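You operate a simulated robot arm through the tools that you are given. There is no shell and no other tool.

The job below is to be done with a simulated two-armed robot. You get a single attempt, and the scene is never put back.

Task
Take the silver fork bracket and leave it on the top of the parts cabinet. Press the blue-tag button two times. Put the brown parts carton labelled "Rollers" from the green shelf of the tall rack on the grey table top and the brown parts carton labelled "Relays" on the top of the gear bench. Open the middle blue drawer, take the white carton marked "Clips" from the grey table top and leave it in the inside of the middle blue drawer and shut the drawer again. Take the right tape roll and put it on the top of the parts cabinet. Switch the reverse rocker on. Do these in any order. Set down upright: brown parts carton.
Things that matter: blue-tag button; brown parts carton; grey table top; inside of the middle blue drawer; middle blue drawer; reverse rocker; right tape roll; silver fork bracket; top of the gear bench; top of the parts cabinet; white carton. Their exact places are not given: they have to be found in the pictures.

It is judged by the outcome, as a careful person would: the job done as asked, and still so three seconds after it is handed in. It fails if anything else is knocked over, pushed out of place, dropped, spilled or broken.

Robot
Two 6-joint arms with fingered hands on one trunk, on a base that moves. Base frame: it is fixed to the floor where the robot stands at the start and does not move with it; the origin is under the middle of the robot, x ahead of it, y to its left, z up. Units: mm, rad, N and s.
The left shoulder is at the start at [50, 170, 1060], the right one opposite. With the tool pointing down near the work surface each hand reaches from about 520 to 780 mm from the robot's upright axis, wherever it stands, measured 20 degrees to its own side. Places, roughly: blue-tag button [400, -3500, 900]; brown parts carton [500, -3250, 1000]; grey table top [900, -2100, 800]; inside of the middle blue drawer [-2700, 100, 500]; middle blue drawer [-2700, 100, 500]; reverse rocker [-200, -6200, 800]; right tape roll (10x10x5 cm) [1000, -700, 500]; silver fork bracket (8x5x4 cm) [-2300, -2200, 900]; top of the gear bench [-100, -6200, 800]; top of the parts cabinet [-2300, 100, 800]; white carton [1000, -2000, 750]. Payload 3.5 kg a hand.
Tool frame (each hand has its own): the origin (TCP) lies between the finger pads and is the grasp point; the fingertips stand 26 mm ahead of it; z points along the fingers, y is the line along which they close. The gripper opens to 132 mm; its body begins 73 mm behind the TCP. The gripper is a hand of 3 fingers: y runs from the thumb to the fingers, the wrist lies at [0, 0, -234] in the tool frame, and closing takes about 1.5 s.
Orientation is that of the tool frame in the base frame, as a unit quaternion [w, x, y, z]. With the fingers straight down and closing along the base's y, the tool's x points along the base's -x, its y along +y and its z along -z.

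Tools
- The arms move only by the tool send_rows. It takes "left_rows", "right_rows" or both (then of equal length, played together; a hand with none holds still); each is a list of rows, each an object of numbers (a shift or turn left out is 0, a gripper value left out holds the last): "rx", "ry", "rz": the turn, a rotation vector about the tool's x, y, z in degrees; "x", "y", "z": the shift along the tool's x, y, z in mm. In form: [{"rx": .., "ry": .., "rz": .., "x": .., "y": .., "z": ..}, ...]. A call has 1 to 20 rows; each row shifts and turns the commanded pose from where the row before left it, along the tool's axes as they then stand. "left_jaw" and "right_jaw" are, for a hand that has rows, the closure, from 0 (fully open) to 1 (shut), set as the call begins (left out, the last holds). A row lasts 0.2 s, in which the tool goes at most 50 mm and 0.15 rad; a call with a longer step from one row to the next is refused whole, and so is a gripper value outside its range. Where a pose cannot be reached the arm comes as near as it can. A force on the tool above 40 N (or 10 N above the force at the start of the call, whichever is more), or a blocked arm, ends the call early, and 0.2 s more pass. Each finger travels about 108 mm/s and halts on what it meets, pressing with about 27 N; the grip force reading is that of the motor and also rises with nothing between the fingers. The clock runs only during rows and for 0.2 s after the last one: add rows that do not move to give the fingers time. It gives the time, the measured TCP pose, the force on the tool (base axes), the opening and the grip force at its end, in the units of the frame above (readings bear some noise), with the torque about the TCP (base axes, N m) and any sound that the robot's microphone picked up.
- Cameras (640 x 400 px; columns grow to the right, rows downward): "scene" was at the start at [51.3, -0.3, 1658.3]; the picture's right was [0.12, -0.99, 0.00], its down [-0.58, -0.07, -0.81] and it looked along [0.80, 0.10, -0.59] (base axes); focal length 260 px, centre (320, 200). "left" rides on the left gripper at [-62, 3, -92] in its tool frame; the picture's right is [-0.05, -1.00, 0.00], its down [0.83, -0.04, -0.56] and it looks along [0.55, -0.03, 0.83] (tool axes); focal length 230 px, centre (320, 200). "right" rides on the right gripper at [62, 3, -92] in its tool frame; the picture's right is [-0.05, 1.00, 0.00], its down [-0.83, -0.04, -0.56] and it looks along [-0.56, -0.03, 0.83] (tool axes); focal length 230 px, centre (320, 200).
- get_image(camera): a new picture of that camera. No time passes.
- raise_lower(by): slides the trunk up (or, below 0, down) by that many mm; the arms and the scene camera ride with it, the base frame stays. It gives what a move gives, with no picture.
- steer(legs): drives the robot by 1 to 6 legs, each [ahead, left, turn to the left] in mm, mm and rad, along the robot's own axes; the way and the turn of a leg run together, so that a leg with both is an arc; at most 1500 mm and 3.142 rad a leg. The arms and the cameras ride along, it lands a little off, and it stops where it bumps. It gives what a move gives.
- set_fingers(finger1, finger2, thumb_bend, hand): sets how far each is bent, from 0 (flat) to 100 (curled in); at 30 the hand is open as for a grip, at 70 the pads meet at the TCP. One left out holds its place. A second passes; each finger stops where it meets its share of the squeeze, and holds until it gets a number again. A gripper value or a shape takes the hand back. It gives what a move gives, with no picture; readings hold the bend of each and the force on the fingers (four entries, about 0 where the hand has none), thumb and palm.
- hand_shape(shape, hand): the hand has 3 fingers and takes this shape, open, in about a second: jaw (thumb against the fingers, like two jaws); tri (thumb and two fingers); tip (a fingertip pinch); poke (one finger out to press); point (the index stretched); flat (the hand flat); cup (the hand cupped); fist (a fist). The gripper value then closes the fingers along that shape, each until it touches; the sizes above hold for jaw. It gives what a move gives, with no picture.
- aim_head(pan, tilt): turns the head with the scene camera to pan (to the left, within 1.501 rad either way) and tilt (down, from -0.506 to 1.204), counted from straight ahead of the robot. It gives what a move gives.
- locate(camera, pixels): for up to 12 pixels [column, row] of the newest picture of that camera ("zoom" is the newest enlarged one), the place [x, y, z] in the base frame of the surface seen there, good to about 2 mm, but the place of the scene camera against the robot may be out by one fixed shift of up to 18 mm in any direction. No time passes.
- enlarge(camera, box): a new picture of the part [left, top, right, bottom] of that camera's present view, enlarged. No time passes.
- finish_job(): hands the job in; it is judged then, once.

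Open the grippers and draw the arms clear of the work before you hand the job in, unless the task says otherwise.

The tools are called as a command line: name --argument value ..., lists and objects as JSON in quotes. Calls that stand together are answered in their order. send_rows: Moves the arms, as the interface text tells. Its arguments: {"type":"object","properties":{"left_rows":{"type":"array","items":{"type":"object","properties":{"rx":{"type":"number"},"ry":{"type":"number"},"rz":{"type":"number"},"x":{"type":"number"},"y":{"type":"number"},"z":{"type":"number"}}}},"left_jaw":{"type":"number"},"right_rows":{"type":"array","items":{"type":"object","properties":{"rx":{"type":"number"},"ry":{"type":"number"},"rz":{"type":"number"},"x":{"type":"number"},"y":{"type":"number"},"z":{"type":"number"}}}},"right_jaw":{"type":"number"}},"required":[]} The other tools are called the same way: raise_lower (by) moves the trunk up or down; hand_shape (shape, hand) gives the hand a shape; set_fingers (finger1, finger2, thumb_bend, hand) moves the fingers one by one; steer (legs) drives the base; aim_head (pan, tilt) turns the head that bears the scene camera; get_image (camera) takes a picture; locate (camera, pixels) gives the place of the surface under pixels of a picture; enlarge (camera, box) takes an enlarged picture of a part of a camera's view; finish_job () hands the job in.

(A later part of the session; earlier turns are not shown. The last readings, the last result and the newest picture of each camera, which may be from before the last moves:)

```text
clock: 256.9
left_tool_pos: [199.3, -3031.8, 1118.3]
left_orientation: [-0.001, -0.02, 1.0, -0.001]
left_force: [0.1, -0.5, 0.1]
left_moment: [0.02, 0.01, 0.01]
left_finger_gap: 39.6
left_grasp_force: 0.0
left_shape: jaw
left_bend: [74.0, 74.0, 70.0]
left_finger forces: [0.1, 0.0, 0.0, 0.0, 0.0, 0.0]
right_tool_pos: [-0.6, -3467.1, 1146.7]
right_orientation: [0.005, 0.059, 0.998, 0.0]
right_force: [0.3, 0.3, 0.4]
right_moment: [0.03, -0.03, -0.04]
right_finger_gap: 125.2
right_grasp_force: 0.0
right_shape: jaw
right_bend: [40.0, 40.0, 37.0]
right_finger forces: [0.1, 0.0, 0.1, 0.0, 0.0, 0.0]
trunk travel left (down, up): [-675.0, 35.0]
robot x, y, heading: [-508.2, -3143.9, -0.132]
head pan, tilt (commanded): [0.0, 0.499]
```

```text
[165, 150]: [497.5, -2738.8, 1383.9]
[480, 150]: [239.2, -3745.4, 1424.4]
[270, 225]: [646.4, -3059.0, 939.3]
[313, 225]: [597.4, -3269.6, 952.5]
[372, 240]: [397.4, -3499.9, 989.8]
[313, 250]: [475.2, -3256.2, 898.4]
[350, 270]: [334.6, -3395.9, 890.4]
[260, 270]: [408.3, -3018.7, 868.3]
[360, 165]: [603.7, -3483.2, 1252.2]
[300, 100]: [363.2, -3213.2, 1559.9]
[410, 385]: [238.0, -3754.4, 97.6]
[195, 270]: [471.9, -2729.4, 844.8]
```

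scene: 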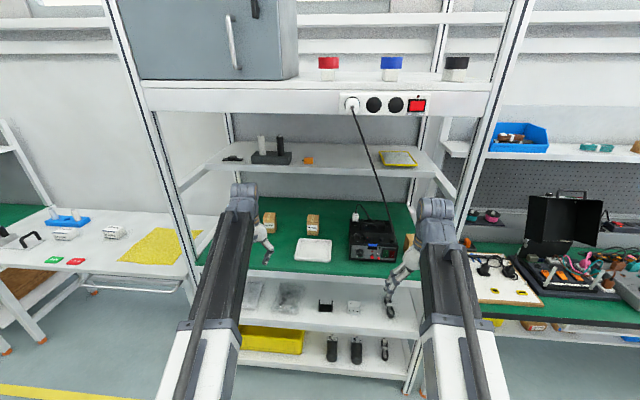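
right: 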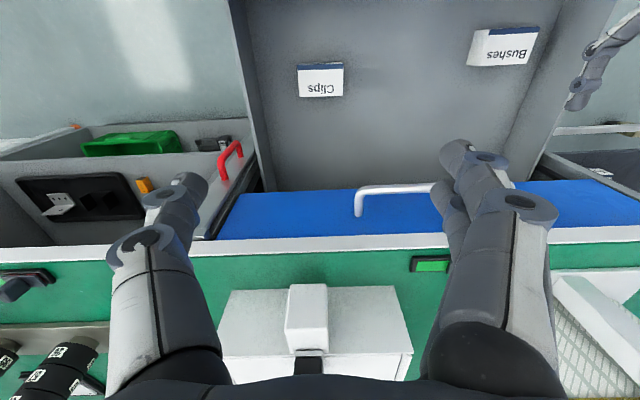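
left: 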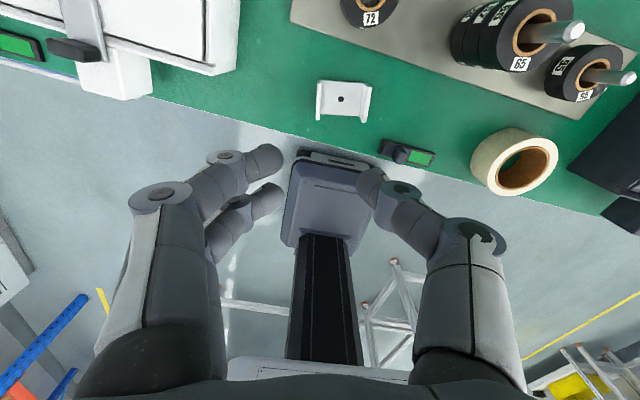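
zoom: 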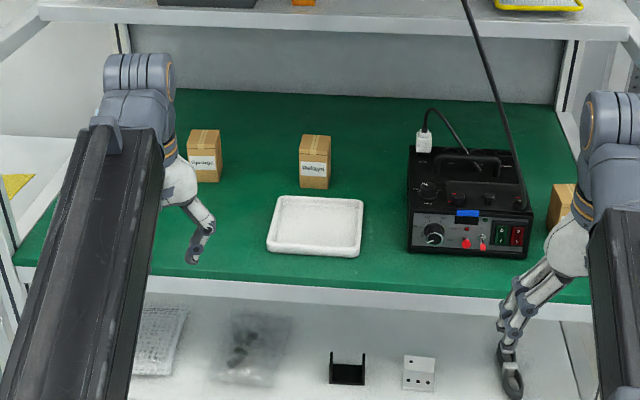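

The rack is rotated about -0.25 rad. I turn to square up and look again; the device at (372,238) has buttons.

steer --legs '[[-100, 0, -0.115]]'

aim_head --pan -0.1 --tilt 0.55

get_image --camera "scene"

enlarge --camera "scene" --box '[220, 180, 420, 300]'

```text
clock: 258.0
left_tool_pos: [108.1, -3091.0, 1118.8]
left_orientation: [0.001, 0.037, 0.999, -0.001]
left_force: [-0.4, 0.0, -0.1]
left_moment: [0.03, -0.05, 0.01]
left_finger_gap: 39.5
left_grasp_force: 0.1
left_shape: jaw
left_bend: [74.0, 74.0, 70.0]
left_finger forces: [0.0, 0.1, 0.0, 0.1, 0.0, 0.0]
right_tool_pos: [-138.9, -3503.3, 1147.7]
right_orientation: [0.006, 0.115, 0.993, -0.001]
right_force: [-0.9, -0.8, 0.6]
right_moment: [-0.01, -0.05, -0.02]
right_finger_gap: 125.4
right_grasp_force: 0.0
right_shape: jaw
right_bend: [40.0, 40.0, 37.0]
right_finger forces: [0.0, 0.0, 0.0, 0.0, 0.1, 0.1]
trunk travel left (down, up): [-675.0, 35.0]
robot x, y, heading: [-605.9, -3128.0, -0.242]
head pan, tilt (commanded): [0.0, 0.499]
```

```text
clock: 258.7
left_tool_pos: [110.1, -3091.6, 1117.5]
left_orientation: [-0.001, 0.035, 0.999, -0.001]
left_force: [-0.1, 0.6, 0.6]
left_moment: [0.0, 0.0, -0.02]
left_finger_gap: 39.3
left_grasp_force: 0.0
left_shape: jaw
left_bend: [74.0, 74.0, 70.0]
left_finger forces: [0.0, 0.0, 0.1, 0.0, 0.0, 0.1]
right_tool_pos: [-137.0, -3503.5, 1145.6]
right_orientation: [0.005, 0.115, 0.993, -0.001]
right_force: [0.0, -0.1, -0.2]
right_moment: [0.0, -0.01, 0.0]
right_finger_gap: 125.3
right_grasp_force: 0.1
right_shape: jaw
right_bend: [40.0, 40.0, 37.0]
right_finger forces: [0.1, 0.0, 0.0, 0.1, 0.0, 0.1]
trunk travel left (down, up): [-675.0, 35.0]
robot x, y, heading: [-608.0, -3127.4, -0.24]
head pan, tilt (commanded): [-0.099, 0.55]
```

```text
taken
```

scene: 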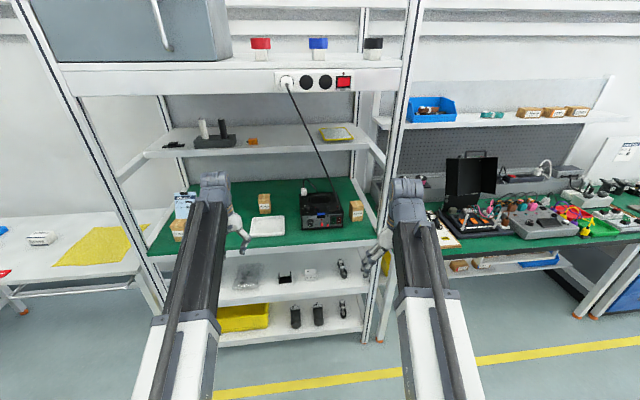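

```text
3.20 times, centred on (320, 240) of scene
```

zoom: 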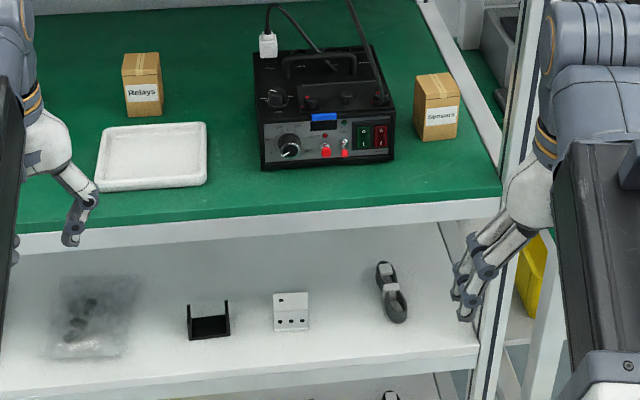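

I zoom further on the device's front panel.

enlarge --camera "scene" --box '[295, 185, 350, 235]'

enlarge --camera "scene" --box '[160, 175, 290, 260]'

```text
8.00 times, centred on (322, 210) of scene
```

zoom: 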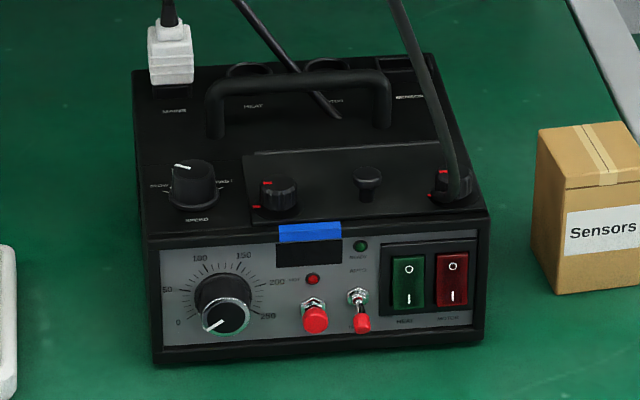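

```text
4.71 times, centred on (225, 218) of scene
```

zoom: 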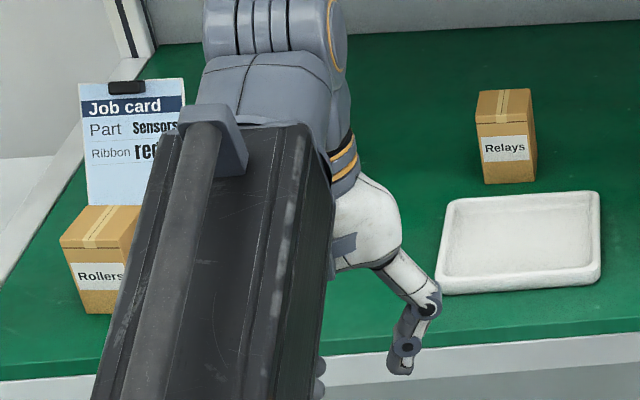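

I locate the red push button, the black plunger on top, and the blue tag.

enlarge --camera "scene" --box '[295, 185, 350, 235]'

locate --camera "zoom" --pixels '[[315, 320], [315, 308], [310, 232], [368, 178], [362, 322], [410, 285], [452, 285], [225, 315], [180, 350], [480, 325], [250, 340], [312, 279]]'

```text
8.00 times, centred on (322, 210) of scene
```

zoom: 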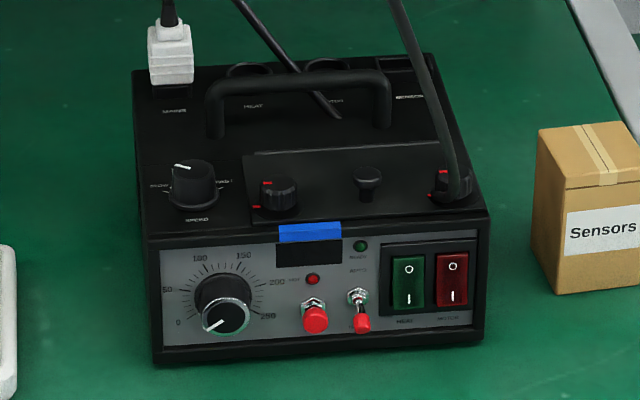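

```text
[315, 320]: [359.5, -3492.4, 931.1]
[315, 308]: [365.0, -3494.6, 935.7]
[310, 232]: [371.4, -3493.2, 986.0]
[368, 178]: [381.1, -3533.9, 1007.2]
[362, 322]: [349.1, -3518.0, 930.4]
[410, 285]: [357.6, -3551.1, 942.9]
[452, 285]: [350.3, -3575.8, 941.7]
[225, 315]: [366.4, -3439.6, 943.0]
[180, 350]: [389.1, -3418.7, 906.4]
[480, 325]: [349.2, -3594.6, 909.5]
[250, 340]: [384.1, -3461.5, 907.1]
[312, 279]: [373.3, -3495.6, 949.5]
```

The red push button under the blue tag is at about [359,-3492,943], with a toggle 30 mm right of it. I re-align the left hand's yaw and pitch it forward to press horizontally.

send_rows --left_rows '[{"rz": 4.9}, {"rz": 4.9}, {"ry": -8.2, "x": -6}, {"ry": -8.2, "x": -5.9, "z": 0.9}, {"ry": -8.2, "x": -5.8, "z": 1.7}, {"ry": -8.2, "x": -5.5, "z": 2.5}, {"ry": -8.2, "x": -5, "z": 3.2}, {"ry": -8.2, "x": -4.5, "z": 3.9}, {"ry": -8.2, "x": -3.9, "z": 4.5}, {"ry": -8.2, "x": -3.2, "z": 5}, {"ry": -8.2, "x": -2.5, "z": 5.5}, {"ry": -8.2, "x": -1.7, "z": 5.8}, {}]'

steer --legs '[[0, -330, 0]]'

hand_shape --hand "left" --shape "poke"

get_image --camera "left"

get_image --camera "scene"

```text
clock: 261.5
left_tool_pos: [168.2, -3107.4, 1119.2]
left_orientation: [0.645, 0.093, 0.754, -0.081]
left_force: [0.4, 0.9, -0.1]
left_moment: [-0.01, -0.04, 0.0]
left_finger_gap: 39.5
left_grasp_force: 0.2
left_shape: jaw
left_bend: [74.0, 74.0, 70.0]
left_finger forces: [0.1, 0.1, 0.0, 0.0, 0.1, 0.1]
right_tool_pos: [-137.4, -3503.2, 1147.1]
right_orientation: [0.005, 0.115, 0.993, 0.0]
right_force: [0.5, -0.7, -0.6]
right_moment: [0.01, 0.02, -0.01]
right_finger_gap: 125.1
right_grasp_force: 0.0
right_shape: jaw
right_bend: [40.0, 40.0, 37.0]
right_finger forces: [0.1, 0.1, 0.0, 0.0, 0.1, 0.1]
trunk travel left (down, up): [-675.0, 35.0]
robot x, y, heading: [-605.9, -3124.0, -0.241]
head pan, tilt (commanded): [-0.099, 0.55]
```

```text
clock: 263.7
left_tool_pos: [88.0, -3429.7, 1118.5]
left_orientation: [0.645, 0.093, 0.754, -0.081]
left_force: [0.4, -0.5, 0.1]
left_moment: [-0.01, 0.01, -0.02]
left_finger_gap: 39.1
left_grasp_force: 0.0
left_shape: jaw
left_bend: [74.0, 74.0, 70.0]
left_finger forces: [0.1, 0.1, 0.0, 0.0, 0.0, 0.1]
right_tool_pos: [-217.3, -3826.0, 1146.1]
right_orientation: [0.005, 0.115, 0.993, 0.0]
right_force: [-0.1, -0.5, -0.8]
right_moment: [0.01, 0.0, 0.01]
right_finger_gap: 125.0
right_grasp_force: 0.0
right_shape: jaw
right_bend: [40.0, 40.0, 37.0]
right_finger forces: [0.0, 0.0, 0.0, 0.0, 0.1, 0.0]
trunk travel left (down, up): [-675.0, 35.0]
robot x, y, heading: [-685.2, -3450.1, -0.245]
head pan, tilt (commanded): [-0.099, 0.55]
```

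```text
clock: 264.6
left_tool_pos: [87.5, -3430.0, 1117.6]
left_orientation: [0.644, 0.094, 0.755, -0.081]
left_force: [-0.5, 0.7, 0.1]
left_moment: [-0.02, -0.02, 0.0]
left_finger_gap: 0.2
left_grasp_force: 0.1
left_shape: poke
left_bend: [100.0, 100.0, 45.0]
left_finger forces: [0.0, 0.0, 0.0, 0.1, 0.0, 0.0]
right_tool_pos: [-217.2, -3825.4, 1146.4]
right_orientation: [0.006, 0.115, 0.993, -0.001]
right_force: [0.2, 0.6, 0.1]
right_moment: [0.01, 0.01, 0.0]
right_finger_gap: 125.3
right_grasp_force: 0.1
right_shape: jaw
right_bend: [40.0, 40.0, 37.0]
right_finger forces: [0.0, 0.0, 0.0, 0.1, 0.0, 0.0]
trunk travel left (down, up): [-675.0, 35.0]
robot x, y, heading: [-690.8, -3450.4, -0.242]
head pan, tilt (commanded): [-0.099, 0.55]
```

```text
taken
```

left: 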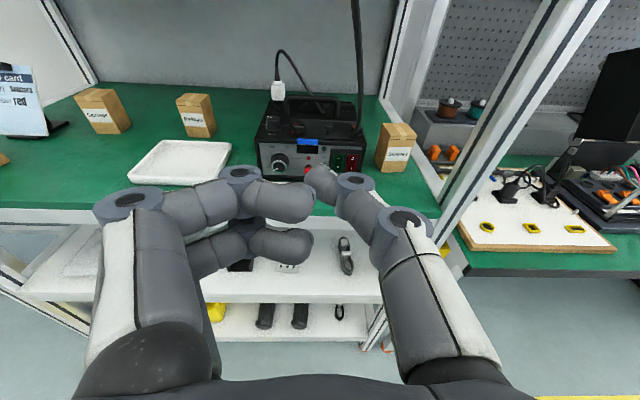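

```text
taken
```

scene: 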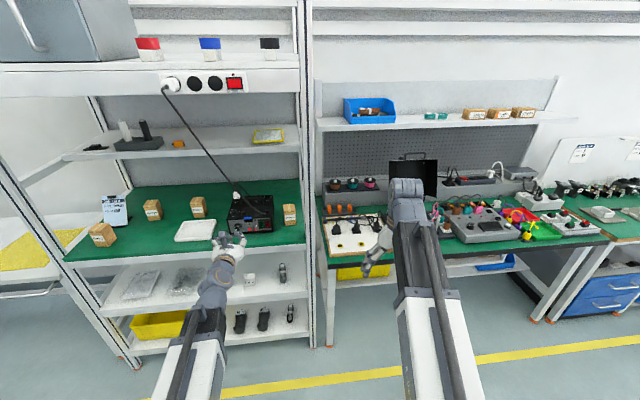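

In the poke shape the thumb is the extended digit (tip at (317,175)). I zoom on the device from the hand camera to measure the button.

enlarge --camera "left" --box '[240, 60, 400, 190]'

```text
3.08 times, centred on (320, 125) of left
```

zoom: 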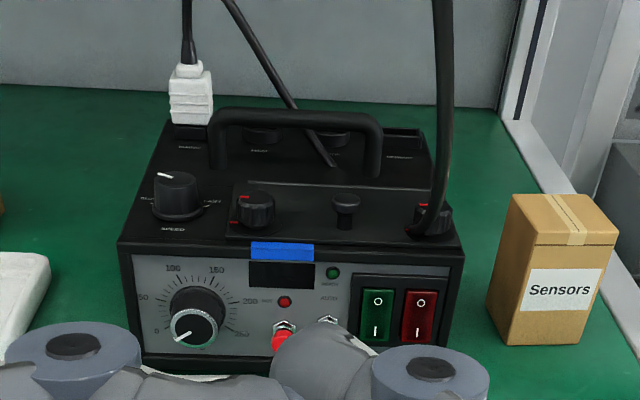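

I locate the visible button and panel references.

locate --camera "zoom" --pixels '[[281, 337], [284, 326], [284, 301], [325, 319], [198, 330], [280, 252], [200, 280], [377, 315], [140, 340], [460, 330], [250, 300]]'

```text
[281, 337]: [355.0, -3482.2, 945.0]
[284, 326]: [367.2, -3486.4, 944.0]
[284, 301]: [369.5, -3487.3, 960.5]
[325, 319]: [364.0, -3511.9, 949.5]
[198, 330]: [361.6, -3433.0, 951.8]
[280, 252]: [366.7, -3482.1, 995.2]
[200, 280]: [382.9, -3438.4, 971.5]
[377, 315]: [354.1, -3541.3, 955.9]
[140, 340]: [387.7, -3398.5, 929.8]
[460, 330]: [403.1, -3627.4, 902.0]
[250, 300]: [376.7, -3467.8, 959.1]
```

Button centre ≈[356,-3484,940], panel heading ≈-0.26. I level the hand, lower 177 mm, and roll it 90° so the curled fingers are above the thumb, away from the knob.

send_rows --left_rows '[{"ry": -8.5}, {"x": 35.5}, {"x": 35.5}, {"x": 35.5}, {"x": 35.5}, {"x": 35.5}, {"rz": 8.2}, {"rz": 8.2}, {"rz": 8.2}, {"rz": 8.2}, {"rz": 8.2}, {"rz": 8.2}, {"rz": 8.2}, {"rz": 8.2}, {"rz": 8.2}, {"rz": 8.2}, {"rz": 8.0}, {}]'

get_image --camera "left"

```text
clock: 268.4
left_tool_pos: [68.3, -3433.8, 939.7]
left_orientation: [0.535, 0.593, 0.449, 0.401]
left_force: [-0.4, 1.0, -0.6]
left_moment: [0.03, 0.01, -0.01]
left_finger_gap: 0.0
left_grasp_force: 0.0
left_shape: poke
left_bend: [100.0, 100.0, 45.0]
left_finger forces: [0.1, 0.1, 0.1, 0.1, 0.1, 0.1]
left hand out of reach, approached as far as the arm can: row 1
right_tool_pos: [-218.4, -3826.7, 1145.9]
right_orientation: [0.005, 0.115, 0.993, -0.001]
right_force: [0.1, -1.2, 0.6]
right_moment: [0.0, 0.0, 0.03]
right_finger_gap: 125.4
right_grasp_force: 0.1
right_shape: jaw
right_bend: [40.0, 40.0, 37.0]
right_finger forces: [0.1, 0.0, 0.0, 0.1, 0.0, 0.0]
trunk travel left (down, up): [-675.0, 35.0]
robot x, y, heading: [-683.9, -3449.2, -0.244]
head pan, tilt (commanded): [-0.099, 0.55]
```

```text
taken
```

left: 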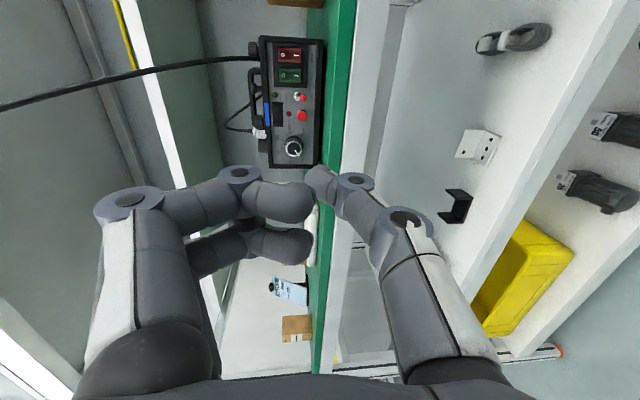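

The rolled view shows the red button at (302,115) and toggle (300,97). I zoom and locate the button.

enlarge --camera "left" --box '[250, 30, 340, 170]'

locate --camera "left" --pixels '[[302, 115], [303, 114], [304, 117], [291, 114], [302, 97], [292, 148], [300, 135], [280, 125]]'

```text
2.86 times, centred on (295, 100) of left
```

zoom: 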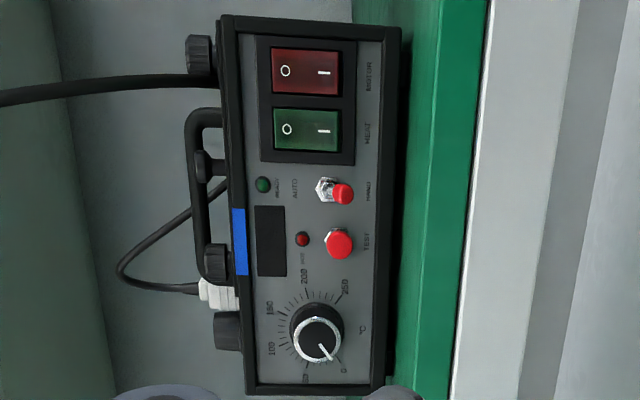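

```text
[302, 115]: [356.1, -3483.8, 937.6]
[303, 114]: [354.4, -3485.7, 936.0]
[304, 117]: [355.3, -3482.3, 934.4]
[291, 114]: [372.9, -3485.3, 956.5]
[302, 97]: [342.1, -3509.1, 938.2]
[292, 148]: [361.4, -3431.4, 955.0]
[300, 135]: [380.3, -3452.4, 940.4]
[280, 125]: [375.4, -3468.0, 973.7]
```

The button is labelled TEST on the blue-tagged unit. It is 264 mm ahead of my thumb tip and 28 mm left. I drive the base 110 mm closer and level the hand.

steer --legs '[[110, 20, 0]]'

send_rows --left_rows '[{"z": 25}, {"z": 25}, {"rx": -6}, {}]'

get_image --camera "left"

```text
clock: 269.6
left_tool_pos: [182.6, -3439.2, 938.9]
left_orientation: [0.536, 0.592, 0.449, 0.4]
left_force: [-0.5, -0.4, -0.1]
left_moment: [0.0, -0.02, -0.02]
left_finger_gap: 0.1
left_grasp_force: 0.0
left_shape: poke
left_bend: [100.0, 100.0, 45.0]
left_finger forces: [0.0, 0.0, 0.0, 0.1, 0.1, 0.0]
right_tool_pos: [-101.2, -3831.0, 1146.0]
right_orientation: [0.004, 0.114, 0.994, -0.001]
right_force: [-0.5, -0.2, 0.0]
right_moment: [0.02, 0.04, -0.01]
right_finger_gap: 125.2
right_grasp_force: 0.1
right_shape: jaw
right_bend: [40.0, 40.0, 37.0]
right_finger forces: [0.0, 0.0, 0.0, 0.0, 0.1, 0.0]
trunk travel left (down, up): [-675.0, 35.0]
robot x, y, heading: [-570.2, -3457.4, -0.244]
head pan, tilt (commanded): [-0.099, 0.55]
```

```text
clock: 270.6
left_tool_pos: [232.2, -3448.9, 936.8]
left_orientation: [0.567, 0.566, 0.425, 0.421]
left_force: [-0.4, 0.2, -0.1]
left_moment: [0.04, 0.0, -0.02]
left_finger_gap: 0.3
left_grasp_force: 0.0
left_shape: poke
left_bend: [100.0, 100.0, 45.0]
left_finger forces: [0.0, 0.0, 0.0, 0.0, 0.0, 0.1]
left hand out of reach, approached as far as the arm can: row 3
right_tool_pos: [-102.7, -3833.2, 1146.2]
right_orientation: [0.005, 0.115, 0.993, -0.002]
right_force: [0.3, 0.2, -0.1]
right_moment: [0.02, 0.02, 0.02]
right_finger_gap: 125.4
right_grasp_force: 0.1
right_shape: jaw
right_bend: [40.0, 40.0, 37.0]
right_finger forces: [0.1, 0.0, 0.0, 0.1, 0.0, 0.1]
trunk travel left (down, up): [-675.0, 35.0]
robot x, y, heading: [-573.2, -3453.0, -0.241]
head pan, tilt (commanded): [-0.099, 0.55]
```

```text
taken
```

left: 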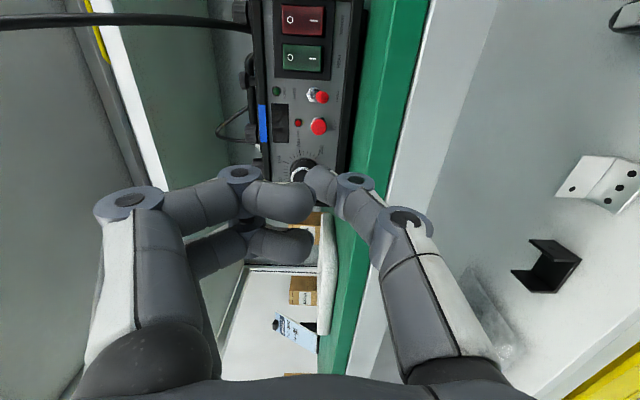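

The button is now at (319,126). I locate it again.

locate --camera "left" --pixels '[[319, 126], [317, 124], [321, 128], [319, 130], [298, 123], [320, 97], [308, 165], [305, 140]]'

enlarge --camera "left" --box '[260, 70, 370, 200]'

```text
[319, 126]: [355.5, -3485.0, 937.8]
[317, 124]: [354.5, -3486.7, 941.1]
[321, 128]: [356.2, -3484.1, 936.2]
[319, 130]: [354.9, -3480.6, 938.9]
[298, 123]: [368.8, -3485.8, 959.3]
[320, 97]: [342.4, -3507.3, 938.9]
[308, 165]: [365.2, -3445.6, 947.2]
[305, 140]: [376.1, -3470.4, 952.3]
```

```text
3.08 times, centred on (315, 135) of left
```

zoom: 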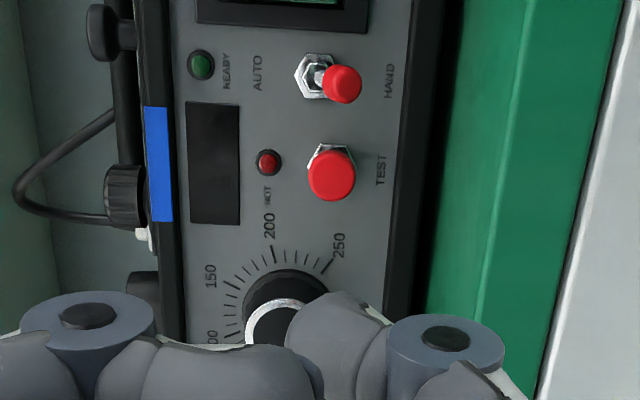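

The button is 101 mm ahead of the thumb tip and 4 mm left. I advance 90 mm with that correction.

send_rows --left_rows '[{"x": 4, "y": 0.7, "z": 30}, {"z": 30}, {"z": 28}, {}]'

get_image --camera "left"

enlarge --camera "left" --box '[240, 90, 400, 230]'

```text
clock: 271.6
left_tool_pos: [316.4, -3467.6, 936.7]
left_orientation: [0.566, 0.565, 0.427, 0.423]
left_force: [-0.2, 1.1, 1.7]
left_moment: [0.0, 0.05, 0.0]
left_finger_gap: 0.0
left_grasp_force: 0.1
left_shape: poke
left_bend: [100.0, 100.0, 45.0]
left_finger forces: [0.1, 0.1, 0.0, 0.0, 1.7, 0.0]
right_tool_pos: [-102.2, -3833.0, 1146.0]
right_orientation: [0.005, 0.114, 0.994, 0.0]
right_force: [0.4, 0.1, 0.7]
right_moment: [-0.03, 0.0, 0.01]
right_finger_gap: 125.1
right_grasp_force: 0.0
right_shape: jaw
right_bend: [40.0, 40.0, 37.0]
right_finger forces: [0.0, 0.0, 0.1, 0.0, 0.0, 0.0]
trunk travel left (down, up): [-675.0, 35.0]
robot x, y, heading: [-571.7, -3458.0, -0.24]
head pan, tilt (commanded): [-0.099, 0.55]
```

```text
taken
```

left: 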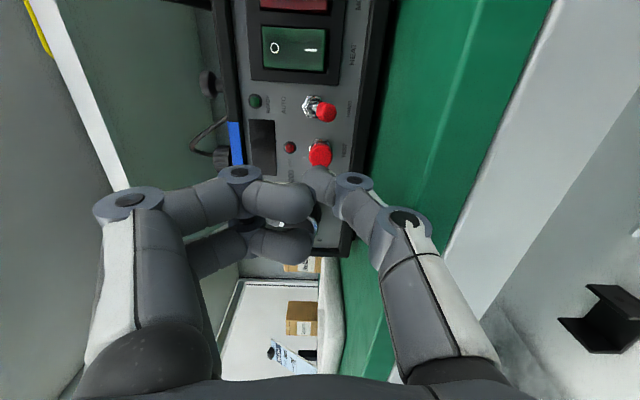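

```text
2.86 times, centred on (320, 160) of left
```

zoom: 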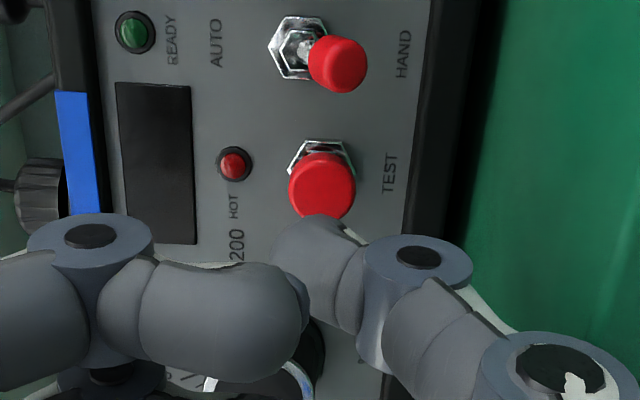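

A light force of 1.7 N on the thumb — its base is meeting the shelf's front edge below the panel. I back off 60 mm and pitch the hand 25° downward so the thumb base clears the shelf.

send_rows --left_rows '[{"z": -30}, {"z": -30}, {"rx": 8.33}, {"rx": 8.33}, {"rx": 8.33}, {}]'

get_image --camera "left"

enlarge --camera "left" --box '[240, 30, 400, 200]'

```text
clock: 273.0
left_tool_pos: [256.7, -3458.7, 937.8]
left_orientation: [0.469, 0.657, 0.486, 0.334]
left_force: [0.1, 0.4, -0.4]
left_moment: [0.02, 0.01, -0.01]
left_finger_gap: 0.0
left_grasp_force: 0.0
left_shape: poke
left_bend: [100.0, 100.0, 45.0]
left_finger forces: [0.0, 0.0, 0.0, 0.1, 0.0, 0.1]
left hand out of reach, approached as far as the arm can: row 5
right_tool_pos: [-101.3, -3832.5, 1145.8]
right_orientation: [0.005, 0.114, 0.993, -0.001]
right_force: [-0.1, 0.4, -0.1]
right_moment: [0.0, -0.03, 0.04]
right_finger_gap: 125.5
right_grasp_force: 0.0
right_shape: jaw
right_bend: [40.0, 40.0, 37.0]
right_finger forces: [0.0, 0.0, 0.0, 0.1, 0.1, 0.0]
trunk travel left (down, up): [-675.0, 35.0]
robot x, y, heading: [-571.0, -3458.3, -0.239]
head pan, tilt (commanded): [-0.099, 0.55]
```

```text
taken
```

left: 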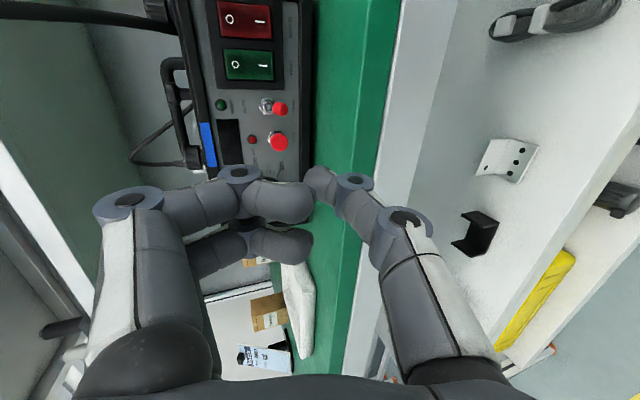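

```text
2.35 times, centred on (320, 115) of left
```

zoom: 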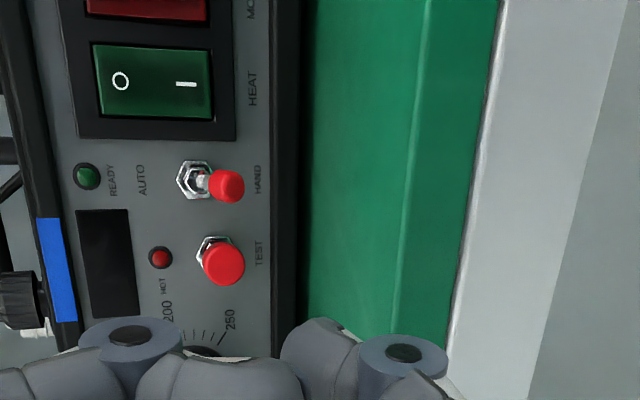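

I relocate the button from this pose.

locate --camera "zoom" --pixels '[[223, 265], [215, 258], [230, 272], [205, 250], [160, 257], [227, 187]]'

```text
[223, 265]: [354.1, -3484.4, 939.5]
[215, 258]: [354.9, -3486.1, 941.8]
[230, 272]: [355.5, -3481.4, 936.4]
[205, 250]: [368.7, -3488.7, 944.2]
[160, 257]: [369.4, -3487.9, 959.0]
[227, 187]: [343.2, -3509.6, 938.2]
```

Button ≈[354.8,-3484,939]. I move the thumb tip to ~12 mm in front of it and check.

send_rows --left_rows '[{"x": 2.95, "y": 16.5, "z": 29}, {"x": 2.95, "y": 16.5, "z": 29}, {}]'

get_image --camera "left"

enlarge --camera "left" --box '[240, 90, 400, 230]'

```text
clock: 273.8
left_tool_pos: [321.3, -3473.6, 947.6]
left_orientation: [0.47, 0.658, 0.485, 0.334]
left_force: [-0.1, -0.3, 1.1]
left_moment: [0.0, 0.02, -0.02]
left_finger_gap: 0.2
left_grasp_force: 0.0
left_shape: poke
left_bend: [100.0, 100.0, 45.0]
left_finger forces: [0.0, 0.0, 0.0, 0.1, 0.0, 0.0]
right_tool_pos: [-101.0, -3831.8, 1146.2]
right_orientation: [0.005, 0.114, 0.993, -0.001]
right_force: [0.0, 0.3, 0.4]
right_moment: [-0.01, -0.02, -0.02]
right_finger_gap: 125.1
right_grasp_force: 0.1
right_shape: jaw
right_bend: [40.0, 40.0, 37.0]
right_finger forces: [0.1, 0.1, 0.0, 0.0, 0.1, 0.1]
trunk travel left (down, up): [-675.0, 35.0]
robot x, y, heading: [-566.7, -3457.1, -0.237]
head pan, tilt (commanded): [-0.099, 0.55]
```

```text
taken
```

left: 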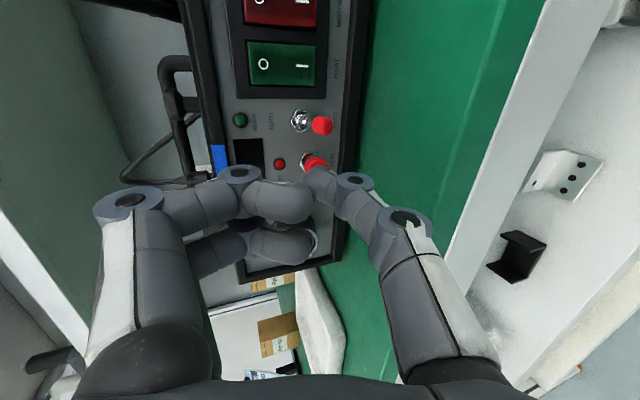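

```text
2.86 times, centred on (320, 160) of left
```

zoom: 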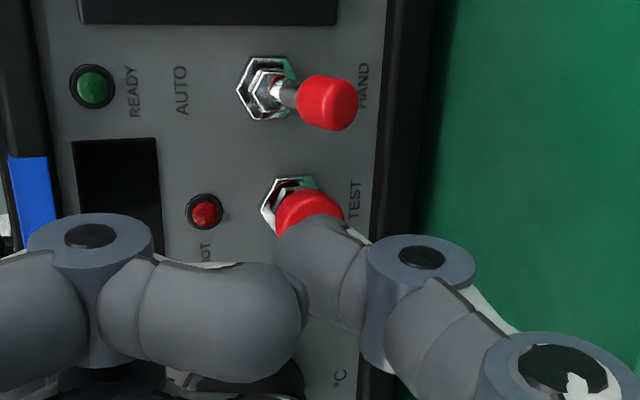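

The thumb is lined up just before the button. I advance in small steps along the panel normal until it presses.

send_rows --left_rows '[{"x": 1.2, "y": 2.3, "z": 3.8}, {"x": 0.2, "y": 1.3, "z": 3.8}, {"x": 0.2, "y": 1.3, "z": 3.8}, {"x": 0.1, "y": 0.7, "z": 1.9}, {}]'

enlarge --camera "left" --box '[240, 90, 400, 230]'

```text
clock: 275.0
left_tool_pos: [334.7, -3476.4, 949.4]
left_orientation: [0.468, 0.658, 0.486, 0.334]
left_force: [-7.4, 4.5, -0.8]
left_moment: [0.01, 0.08, 0.08]
left_finger_gap: 0.0
left_grasp_force: 0.0
left_shape: poke
left_bend: [100.0, 100.0, 45.0]
left_finger forces: [0.0, 0.0, 0.0, 0.0, 9.3, 0.0]
right_tool_pos: [-102.0, -3831.4, 1147.4]
right_orientation: [0.005, 0.114, 0.993, 0.0]
right_force: [-0.2, 0.5, -0.4]
right_moment: [0.01, -0.03, 0.0]
right_finger_gap: 125.4
right_grasp_force: 0.1
right_shape: jaw
right_bend: [40.0, 40.0, 37.0]
right_finger forces: [0.1, 0.0, 0.0, 0.0, 0.0, 0.0]
trunk travel left (down, up): [-675.0, 35.0]
robot x, y, heading: [-570.3, -3456.4, -0.242]
head pan, tilt (commanded): [-0.099, 0.55]
heard: click
```

```text
2.86 times, centred on (320, 160) of left
```

zoom: 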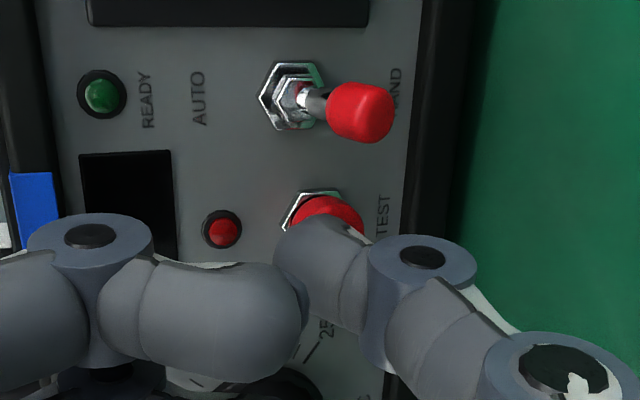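

A click was heard — first press made. I retreat fully to release the button.

send_rows --left_rows '[{"x": -0.1, "y": -0.7, "z": -1.9}, {"x": -0.2, "y": -1.3, "z": -3.8}, {"x": -0.2, "y": -1.3, "z": -3.8}, {"x": -0.2, "y": -1.3, "z": -3.8}, {"x": -0.2, "y": -1.3, "z": -3.8}, {}, {}]'

enlarge --camera "left" --box '[240, 90, 400, 230]'

```text
clock: 276.6
left_tool_pos: [320.3, -3471.9, 949.3]
left_orientation: [0.469, 0.658, 0.485, 0.333]
left_force: [-0.5, 0.1, -0.6]
left_moment: [-0.05, 0.03, 0.02]
left_finger_gap: 0.0
left_grasp_force: 0.1
left_shape: poke
left_bend: [100.0, 100.0, 45.0]
left_finger forces: [0.0, 0.0, 0.1, 0.1, 0.0, 0.0]
right_tool_pos: [-101.6, -3832.6, 1147.2]
right_orientation: [0.007, 0.114, 0.993, -0.001]
right_force: [0.3, 0.4, 0.1]
right_moment: [0.0, -0.03, -0.02]
right_finger_gap: 125.4
right_grasp_force: 0.0
right_shape: jaw
right_bend: [40.0, 40.0, 37.0]
right_finger forces: [0.0, 0.0, 0.0, 0.1, 0.0, 0.0]
trunk travel left (down, up): [-675.0, 35.0]
robot x, y, heading: [-573.0, -3455.7, -0.239]
head pan, tilt (commanded): [-0.099, 0.55]
```

```text
2.86 times, centred on (320, 160) of left
```

zoom: 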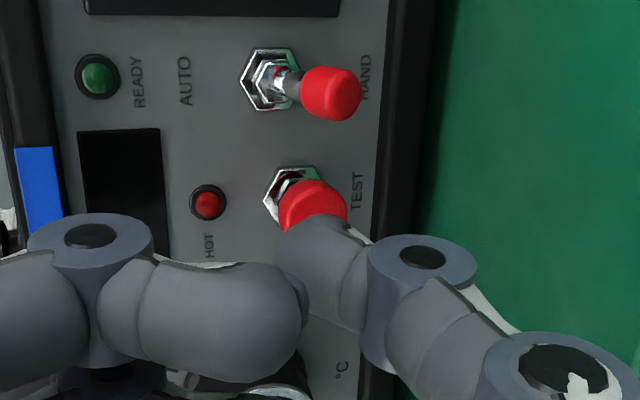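

Released. I press a second time the same way.

send_rows --left_rows '[{"x": 0.2, "y": 1.3, "z": 3.8}, {"x": 0.2, "y": 1.3, "z": 3.8}, {"x": 0.2, "y": 1.3, "z": 3.8}, {"x": 0.1, "y": 1.0, "z": 2.8}, {}]'

```text
clock: 277.8
left_tool_pos: [333.8, -3475.4, 951.1]
left_orientation: [0.469, 0.658, 0.485, 0.335]
left_force: [-3.2, 1.6, -0.5]
left_moment: [0.05, 0.06, 0.06]
left_finger_gap: 0.0
left_grasp_force: 0.1
left_shape: poke
left_bend: [100.0, 100.0, 45.0]
left_finger forces: [0.0, 0.0, 0.0, 0.0, 3.6, 0.0]
right_tool_pos: [-102.6, -3832.0, 1146.4]
right_orientation: [0.006, 0.114, 0.993, -0.001]
right_force: [0.9, 0.4, 0.2]
right_moment: [-0.02, -0.01, 0.01]
right_finger_gap: 125.2
right_grasp_force: 0.0
right_shape: jaw
right_bend: [40.0, 40.0, 37.0]
right_finger forces: [0.1, 0.0, 0.0, 0.0, 0.0, 0.0]
trunk travel left (down, up): [-675.0, 35.0]
robot x, y, heading: [-571.0, -3458.5, -0.233]
head pan, tilt (commanded): [-0.099, 0.55]
heard: click
```

Second click heard — two presses done. I retreat straight back from the panel.

send_rows --left_rows '[{"x": -0.2, "y": -1.3, "z": -3.8}, {"x": -0.6, "y": -4, "z": -11.3}, {"x": -1.5, "y": -10, "z": -28}, {"x": -1.5, "y": -10, "z": -28}, {"x": -1.5, "y": -10, "z": -28}, {}]'

steer --legs '[[-250, 0, 0]]'

get_image --camera "left"

get_image --camera "scene"

```text
clock: 279.2
left_tool_pos: [230.8, -3451.1, 950.0]
left_orientation: [0.469, 0.657, 0.486, 0.334]
left_force: [-0.5, 0.6, 0.1]
left_moment: [0.01, 0.0, 0.02]
left_finger_gap: 0.0
left_grasp_force: 0.0
left_shape: poke
left_bend: [100.0, 100.0, 45.0]
left_finger forces: [0.0, 0.1, 0.0, 0.1, 0.0, 0.0]
right_tool_pos: [-101.9, -3833.2, 1146.4]
right_orientation: [0.006, 0.114, 0.993, -0.001]
right_force: [0.4, 0.2, -0.9]
right_moment: [0.0, -0.02, 0.0]
right_finger_gap: 125.1
right_grasp_force: 0.0
right_shape: jaw
right_bend: [40.0, 40.0, 37.0]
right_finger forces: [0.1, 0.0, 0.0, 0.0, 0.0, 0.0]
trunk travel left (down, up): [-675.0, 35.0]
robot x, y, heading: [-569.7, -3458.7, -0.243]
head pan, tilt (commanded): [-0.099, 0.55]
```

```text
clock: 281.0
left_tool_pos: [-15.5, -3391.2, 952.1]
left_orientation: [0.469, 0.657, 0.486, 0.334]
left_force: [-0.4, 0.6, 0.0]
left_moment: [-0.04, 0.01, -0.03]
left_finger_gap: 0.1
left_grasp_force: 0.0
left_shape: poke
left_bend: [100.0, 100.0, 45.0]
left_finger forces: [0.1, 0.1, 0.0, 0.1, 0.1, 0.1]
right_tool_pos: [-348.7, -3772.2, 1147.0]
right_orientation: [0.005, 0.113, 0.994, -0.001]
right_force: [0.2, -0.5, -0.3]
right_moment: [-0.04, -0.04, -0.01]
right_finger_gap: 125.2
right_grasp_force: 0.1
right_shape: jaw
right_bend: [40.0, 40.0, 37.0]
right_finger forces: [0.0, 0.1, 0.0, 0.1, 0.1, 0.0]
trunk travel left (down, up): [-675.0, 35.0]
robot x, y, heading: [-816.6, -3396.3, -0.238]
head pan, tilt (commanded): [-0.099, 0.55]
```

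```text
taken
```

left: 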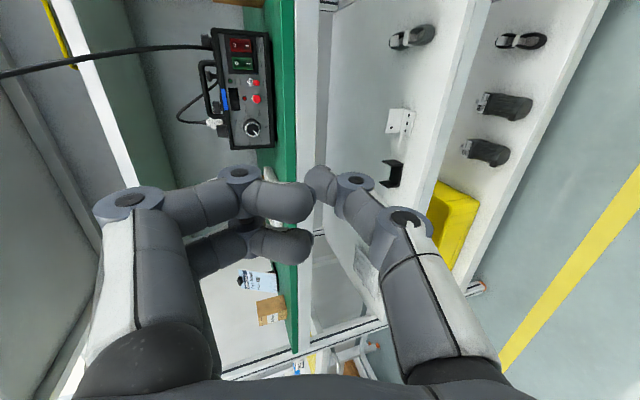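

```text
taken
```

scene: 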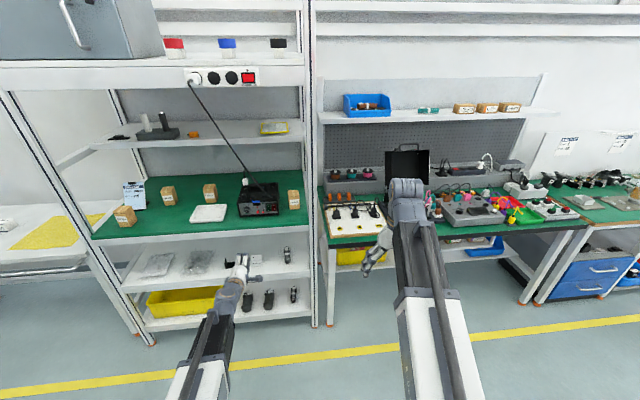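

I zoom in to confirm the carton labels and measure them.

enlarge --camera "scene" --box '[90, 165, 250, 265]'

locate --camera "zoom" --pixels '[[138, 205], [138, 175], [120, 160], [160, 160], [105, 225], [210, 220], [475, 115], [475, 95], [460, 80], [490, 78], [320, 115], [250, 190]]'

```text
4.00 times, centred on (170, 215) of scene
```

zoom: 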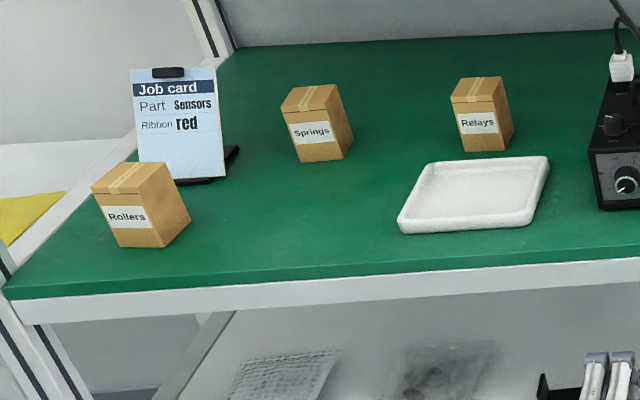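

```text
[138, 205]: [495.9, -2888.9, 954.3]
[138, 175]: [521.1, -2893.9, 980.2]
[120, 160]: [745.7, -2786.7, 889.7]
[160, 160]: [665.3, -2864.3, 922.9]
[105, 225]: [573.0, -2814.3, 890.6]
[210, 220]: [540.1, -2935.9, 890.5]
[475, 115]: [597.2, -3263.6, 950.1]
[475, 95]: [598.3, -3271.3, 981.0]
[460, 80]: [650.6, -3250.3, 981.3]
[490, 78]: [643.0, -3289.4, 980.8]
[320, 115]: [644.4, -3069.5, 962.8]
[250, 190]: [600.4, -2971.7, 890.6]
```

Rollers is at about [530,-2893] near the shelf's front, Relays at [620,-3270]. I reset the left hand to jaw, unroll it, and drive left 609 and ahead 170 to face Rollers.

hand_shape --hand "left" --shape "jaw"

send_rows --left_rows '[{"rz": -8.2}, {"rz": -8.2}, {"rz": -8.2}, {"rz": -8.2}, {"rz": -8.2}, {"rz": -8.2}, {"rz": -8.2}, {"rz": -8.2}, {"rz": -8.2}, {"rz": -8.2}, {"rz": -8.0}, {}]'

steer --legs '[[0, 609, 0], [170, 0, 0]]'

get_image --camera "left"

get_image --camera "scene"

```text
clock: 281.9
left_tool_pos: [-13.0, -3390.7, 949.7]
left_orientation: [0.469, 0.658, 0.485, 0.334]
left_force: [-0.6, -0.2, 0.7]
left_moment: [-0.01, -0.02, -0.03]
left_finger_gap: 131.8
left_grasp_force: 0.0
left_shape: jaw
left_bend: [30.0, 30.0, 30.0]
left_finger forces: [0.1, 0.0, 0.2, 0.1, 0.1, 0.0]
right_tool_pos: [-348.0, -3771.6, 1146.5]
right_orientation: [0.005, 0.113, 0.994, -0.001]
right_force: [-0.7, 0.0, -0.6]
right_moment: [-0.01, -0.01, 0.06]
right_finger_gap: 125.3
right_grasp_force: 0.1
right_shape: jaw
right_bend: [40.0, 40.0, 37.0]
right_finger forces: [0.0, 0.0, 0.1, 0.0, 0.0, 0.1]
trunk travel left (down, up): [-675.0, 35.0]
robot x, y, heading: [-816.0, -3398.0, -0.24]
head pan, tilt (commanded): [-0.099, 0.55]
```

```text
clock: 284.5
left_tool_pos: [-13.4, -3392.1, 951.0]
left_orientation: [0.568, 0.121, 0.808, -0.095]
left_force: [-1.1, -1.1, 0.1]
left_moment: [-0.04, 0.02, -0.01]
left_finger_gap: 131.9
left_grasp_force: 0.1
left_shape: jaw
left_bend: [30.0, 30.0, 30.0]
left_finger forces: [0.0, 0.0, 0.0, 0.0, 0.1, 0.0]
right_tool_pos: [-348.2, -3772.0, 1145.9]
right_orientation: [0.005, 0.115, 0.993, -0.001]
right_force: [-0.1, 1.0, -0.2]
right_moment: [0.0, 0.02, 0.01]
right_finger_gap: 125.2
right_grasp_force: 0.0
right_shape: jaw
right_bend: [40.0, 40.0, 37.0]
right_finger forces: [0.1, 0.0, 0.1, 0.0, 0.0, 0.0]
trunk travel left (down, up): [-675.0, 35.0]
robot x, y, heading: [-817.6, -3397.9, -0.245]
head pan, tilt (commanded): [-0.099, 0.55]
```

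```text
clock: 288.9
left_tool_pos: [295.8, -2862.5, 949.9]
left_orientation: [0.567, 0.125, 0.808, -0.098]
left_force: [0.8, -1.1, -0.5]
left_moment: [-0.04, 0.01, 0.0]
left_finger_gap: 131.8
left_grasp_force: 0.0
left_shape: jaw
left_bend: [30.0, 30.0, 30.0]
left_finger forces: [0.0, 0.0, 0.1, 0.0, 0.1, 0.1]
right_tool_pos: [-41.1, -3242.7, 1146.8]
right_orientation: [0.005, 0.118, 0.993, -0.001]
right_force: [0.4, 0.1, -0.6]
right_moment: [0.0, -0.02, 0.01]
right_finger_gap: 125.4
right_grasp_force: 0.1
right_shape: jaw
right_bend: [40.0, 40.0, 37.0]
right_finger forces: [0.0, 0.0, 0.0, 0.1, 0.0, 0.1]
trunk travel left (down, up): [-675.0, 35.0]
robot x, y, heading: [-507.7, -2863.2, -0.247]
head pan, tilt (commanded): [-0.099, 0.55]
```

```text
taken
```

left: 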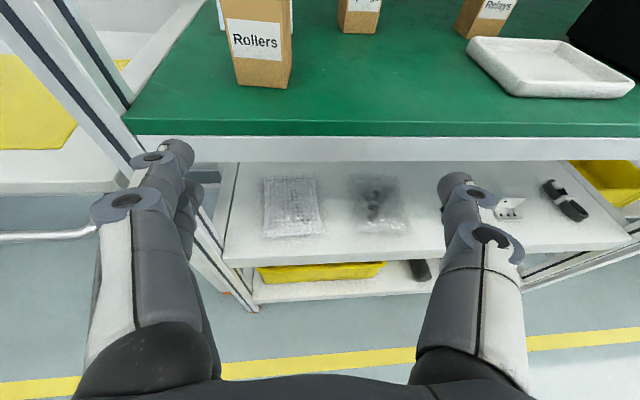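

```text
taken
```

scene: 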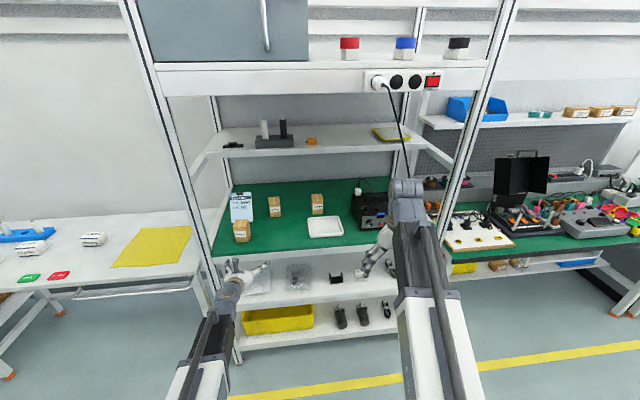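

Rollers is at (257,40) in the hand view. I measure its faces.

locate --camera "left" --pixels '[[240, 80], [283, 85], [233, 30], [280, 35], [262, 60], [288, 60], [290, 40], [286, 80], [228, 10], [262, 84], [300, 100], [215, 85]]'

enlarge --camera "left" --box '[180, 0, 340, 100]'

```text
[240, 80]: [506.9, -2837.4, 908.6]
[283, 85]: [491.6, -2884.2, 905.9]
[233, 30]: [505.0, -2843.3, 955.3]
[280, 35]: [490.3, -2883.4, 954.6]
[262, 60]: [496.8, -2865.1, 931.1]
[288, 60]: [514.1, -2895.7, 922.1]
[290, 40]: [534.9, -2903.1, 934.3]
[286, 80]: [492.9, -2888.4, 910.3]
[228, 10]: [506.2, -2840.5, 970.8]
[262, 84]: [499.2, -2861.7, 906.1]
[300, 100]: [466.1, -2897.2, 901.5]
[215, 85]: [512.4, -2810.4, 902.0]
```

```text
4.00 times, centred on (260, 50) of left
```

zoom: 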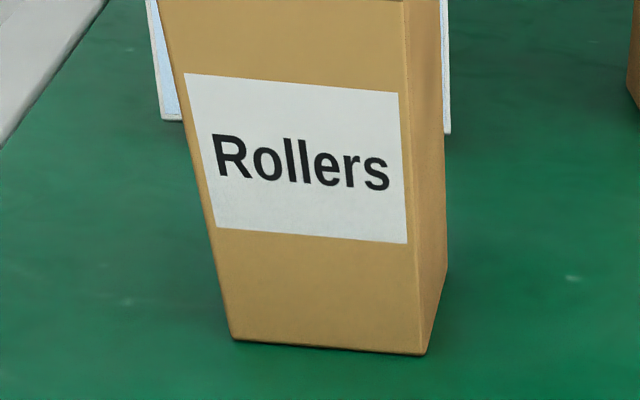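

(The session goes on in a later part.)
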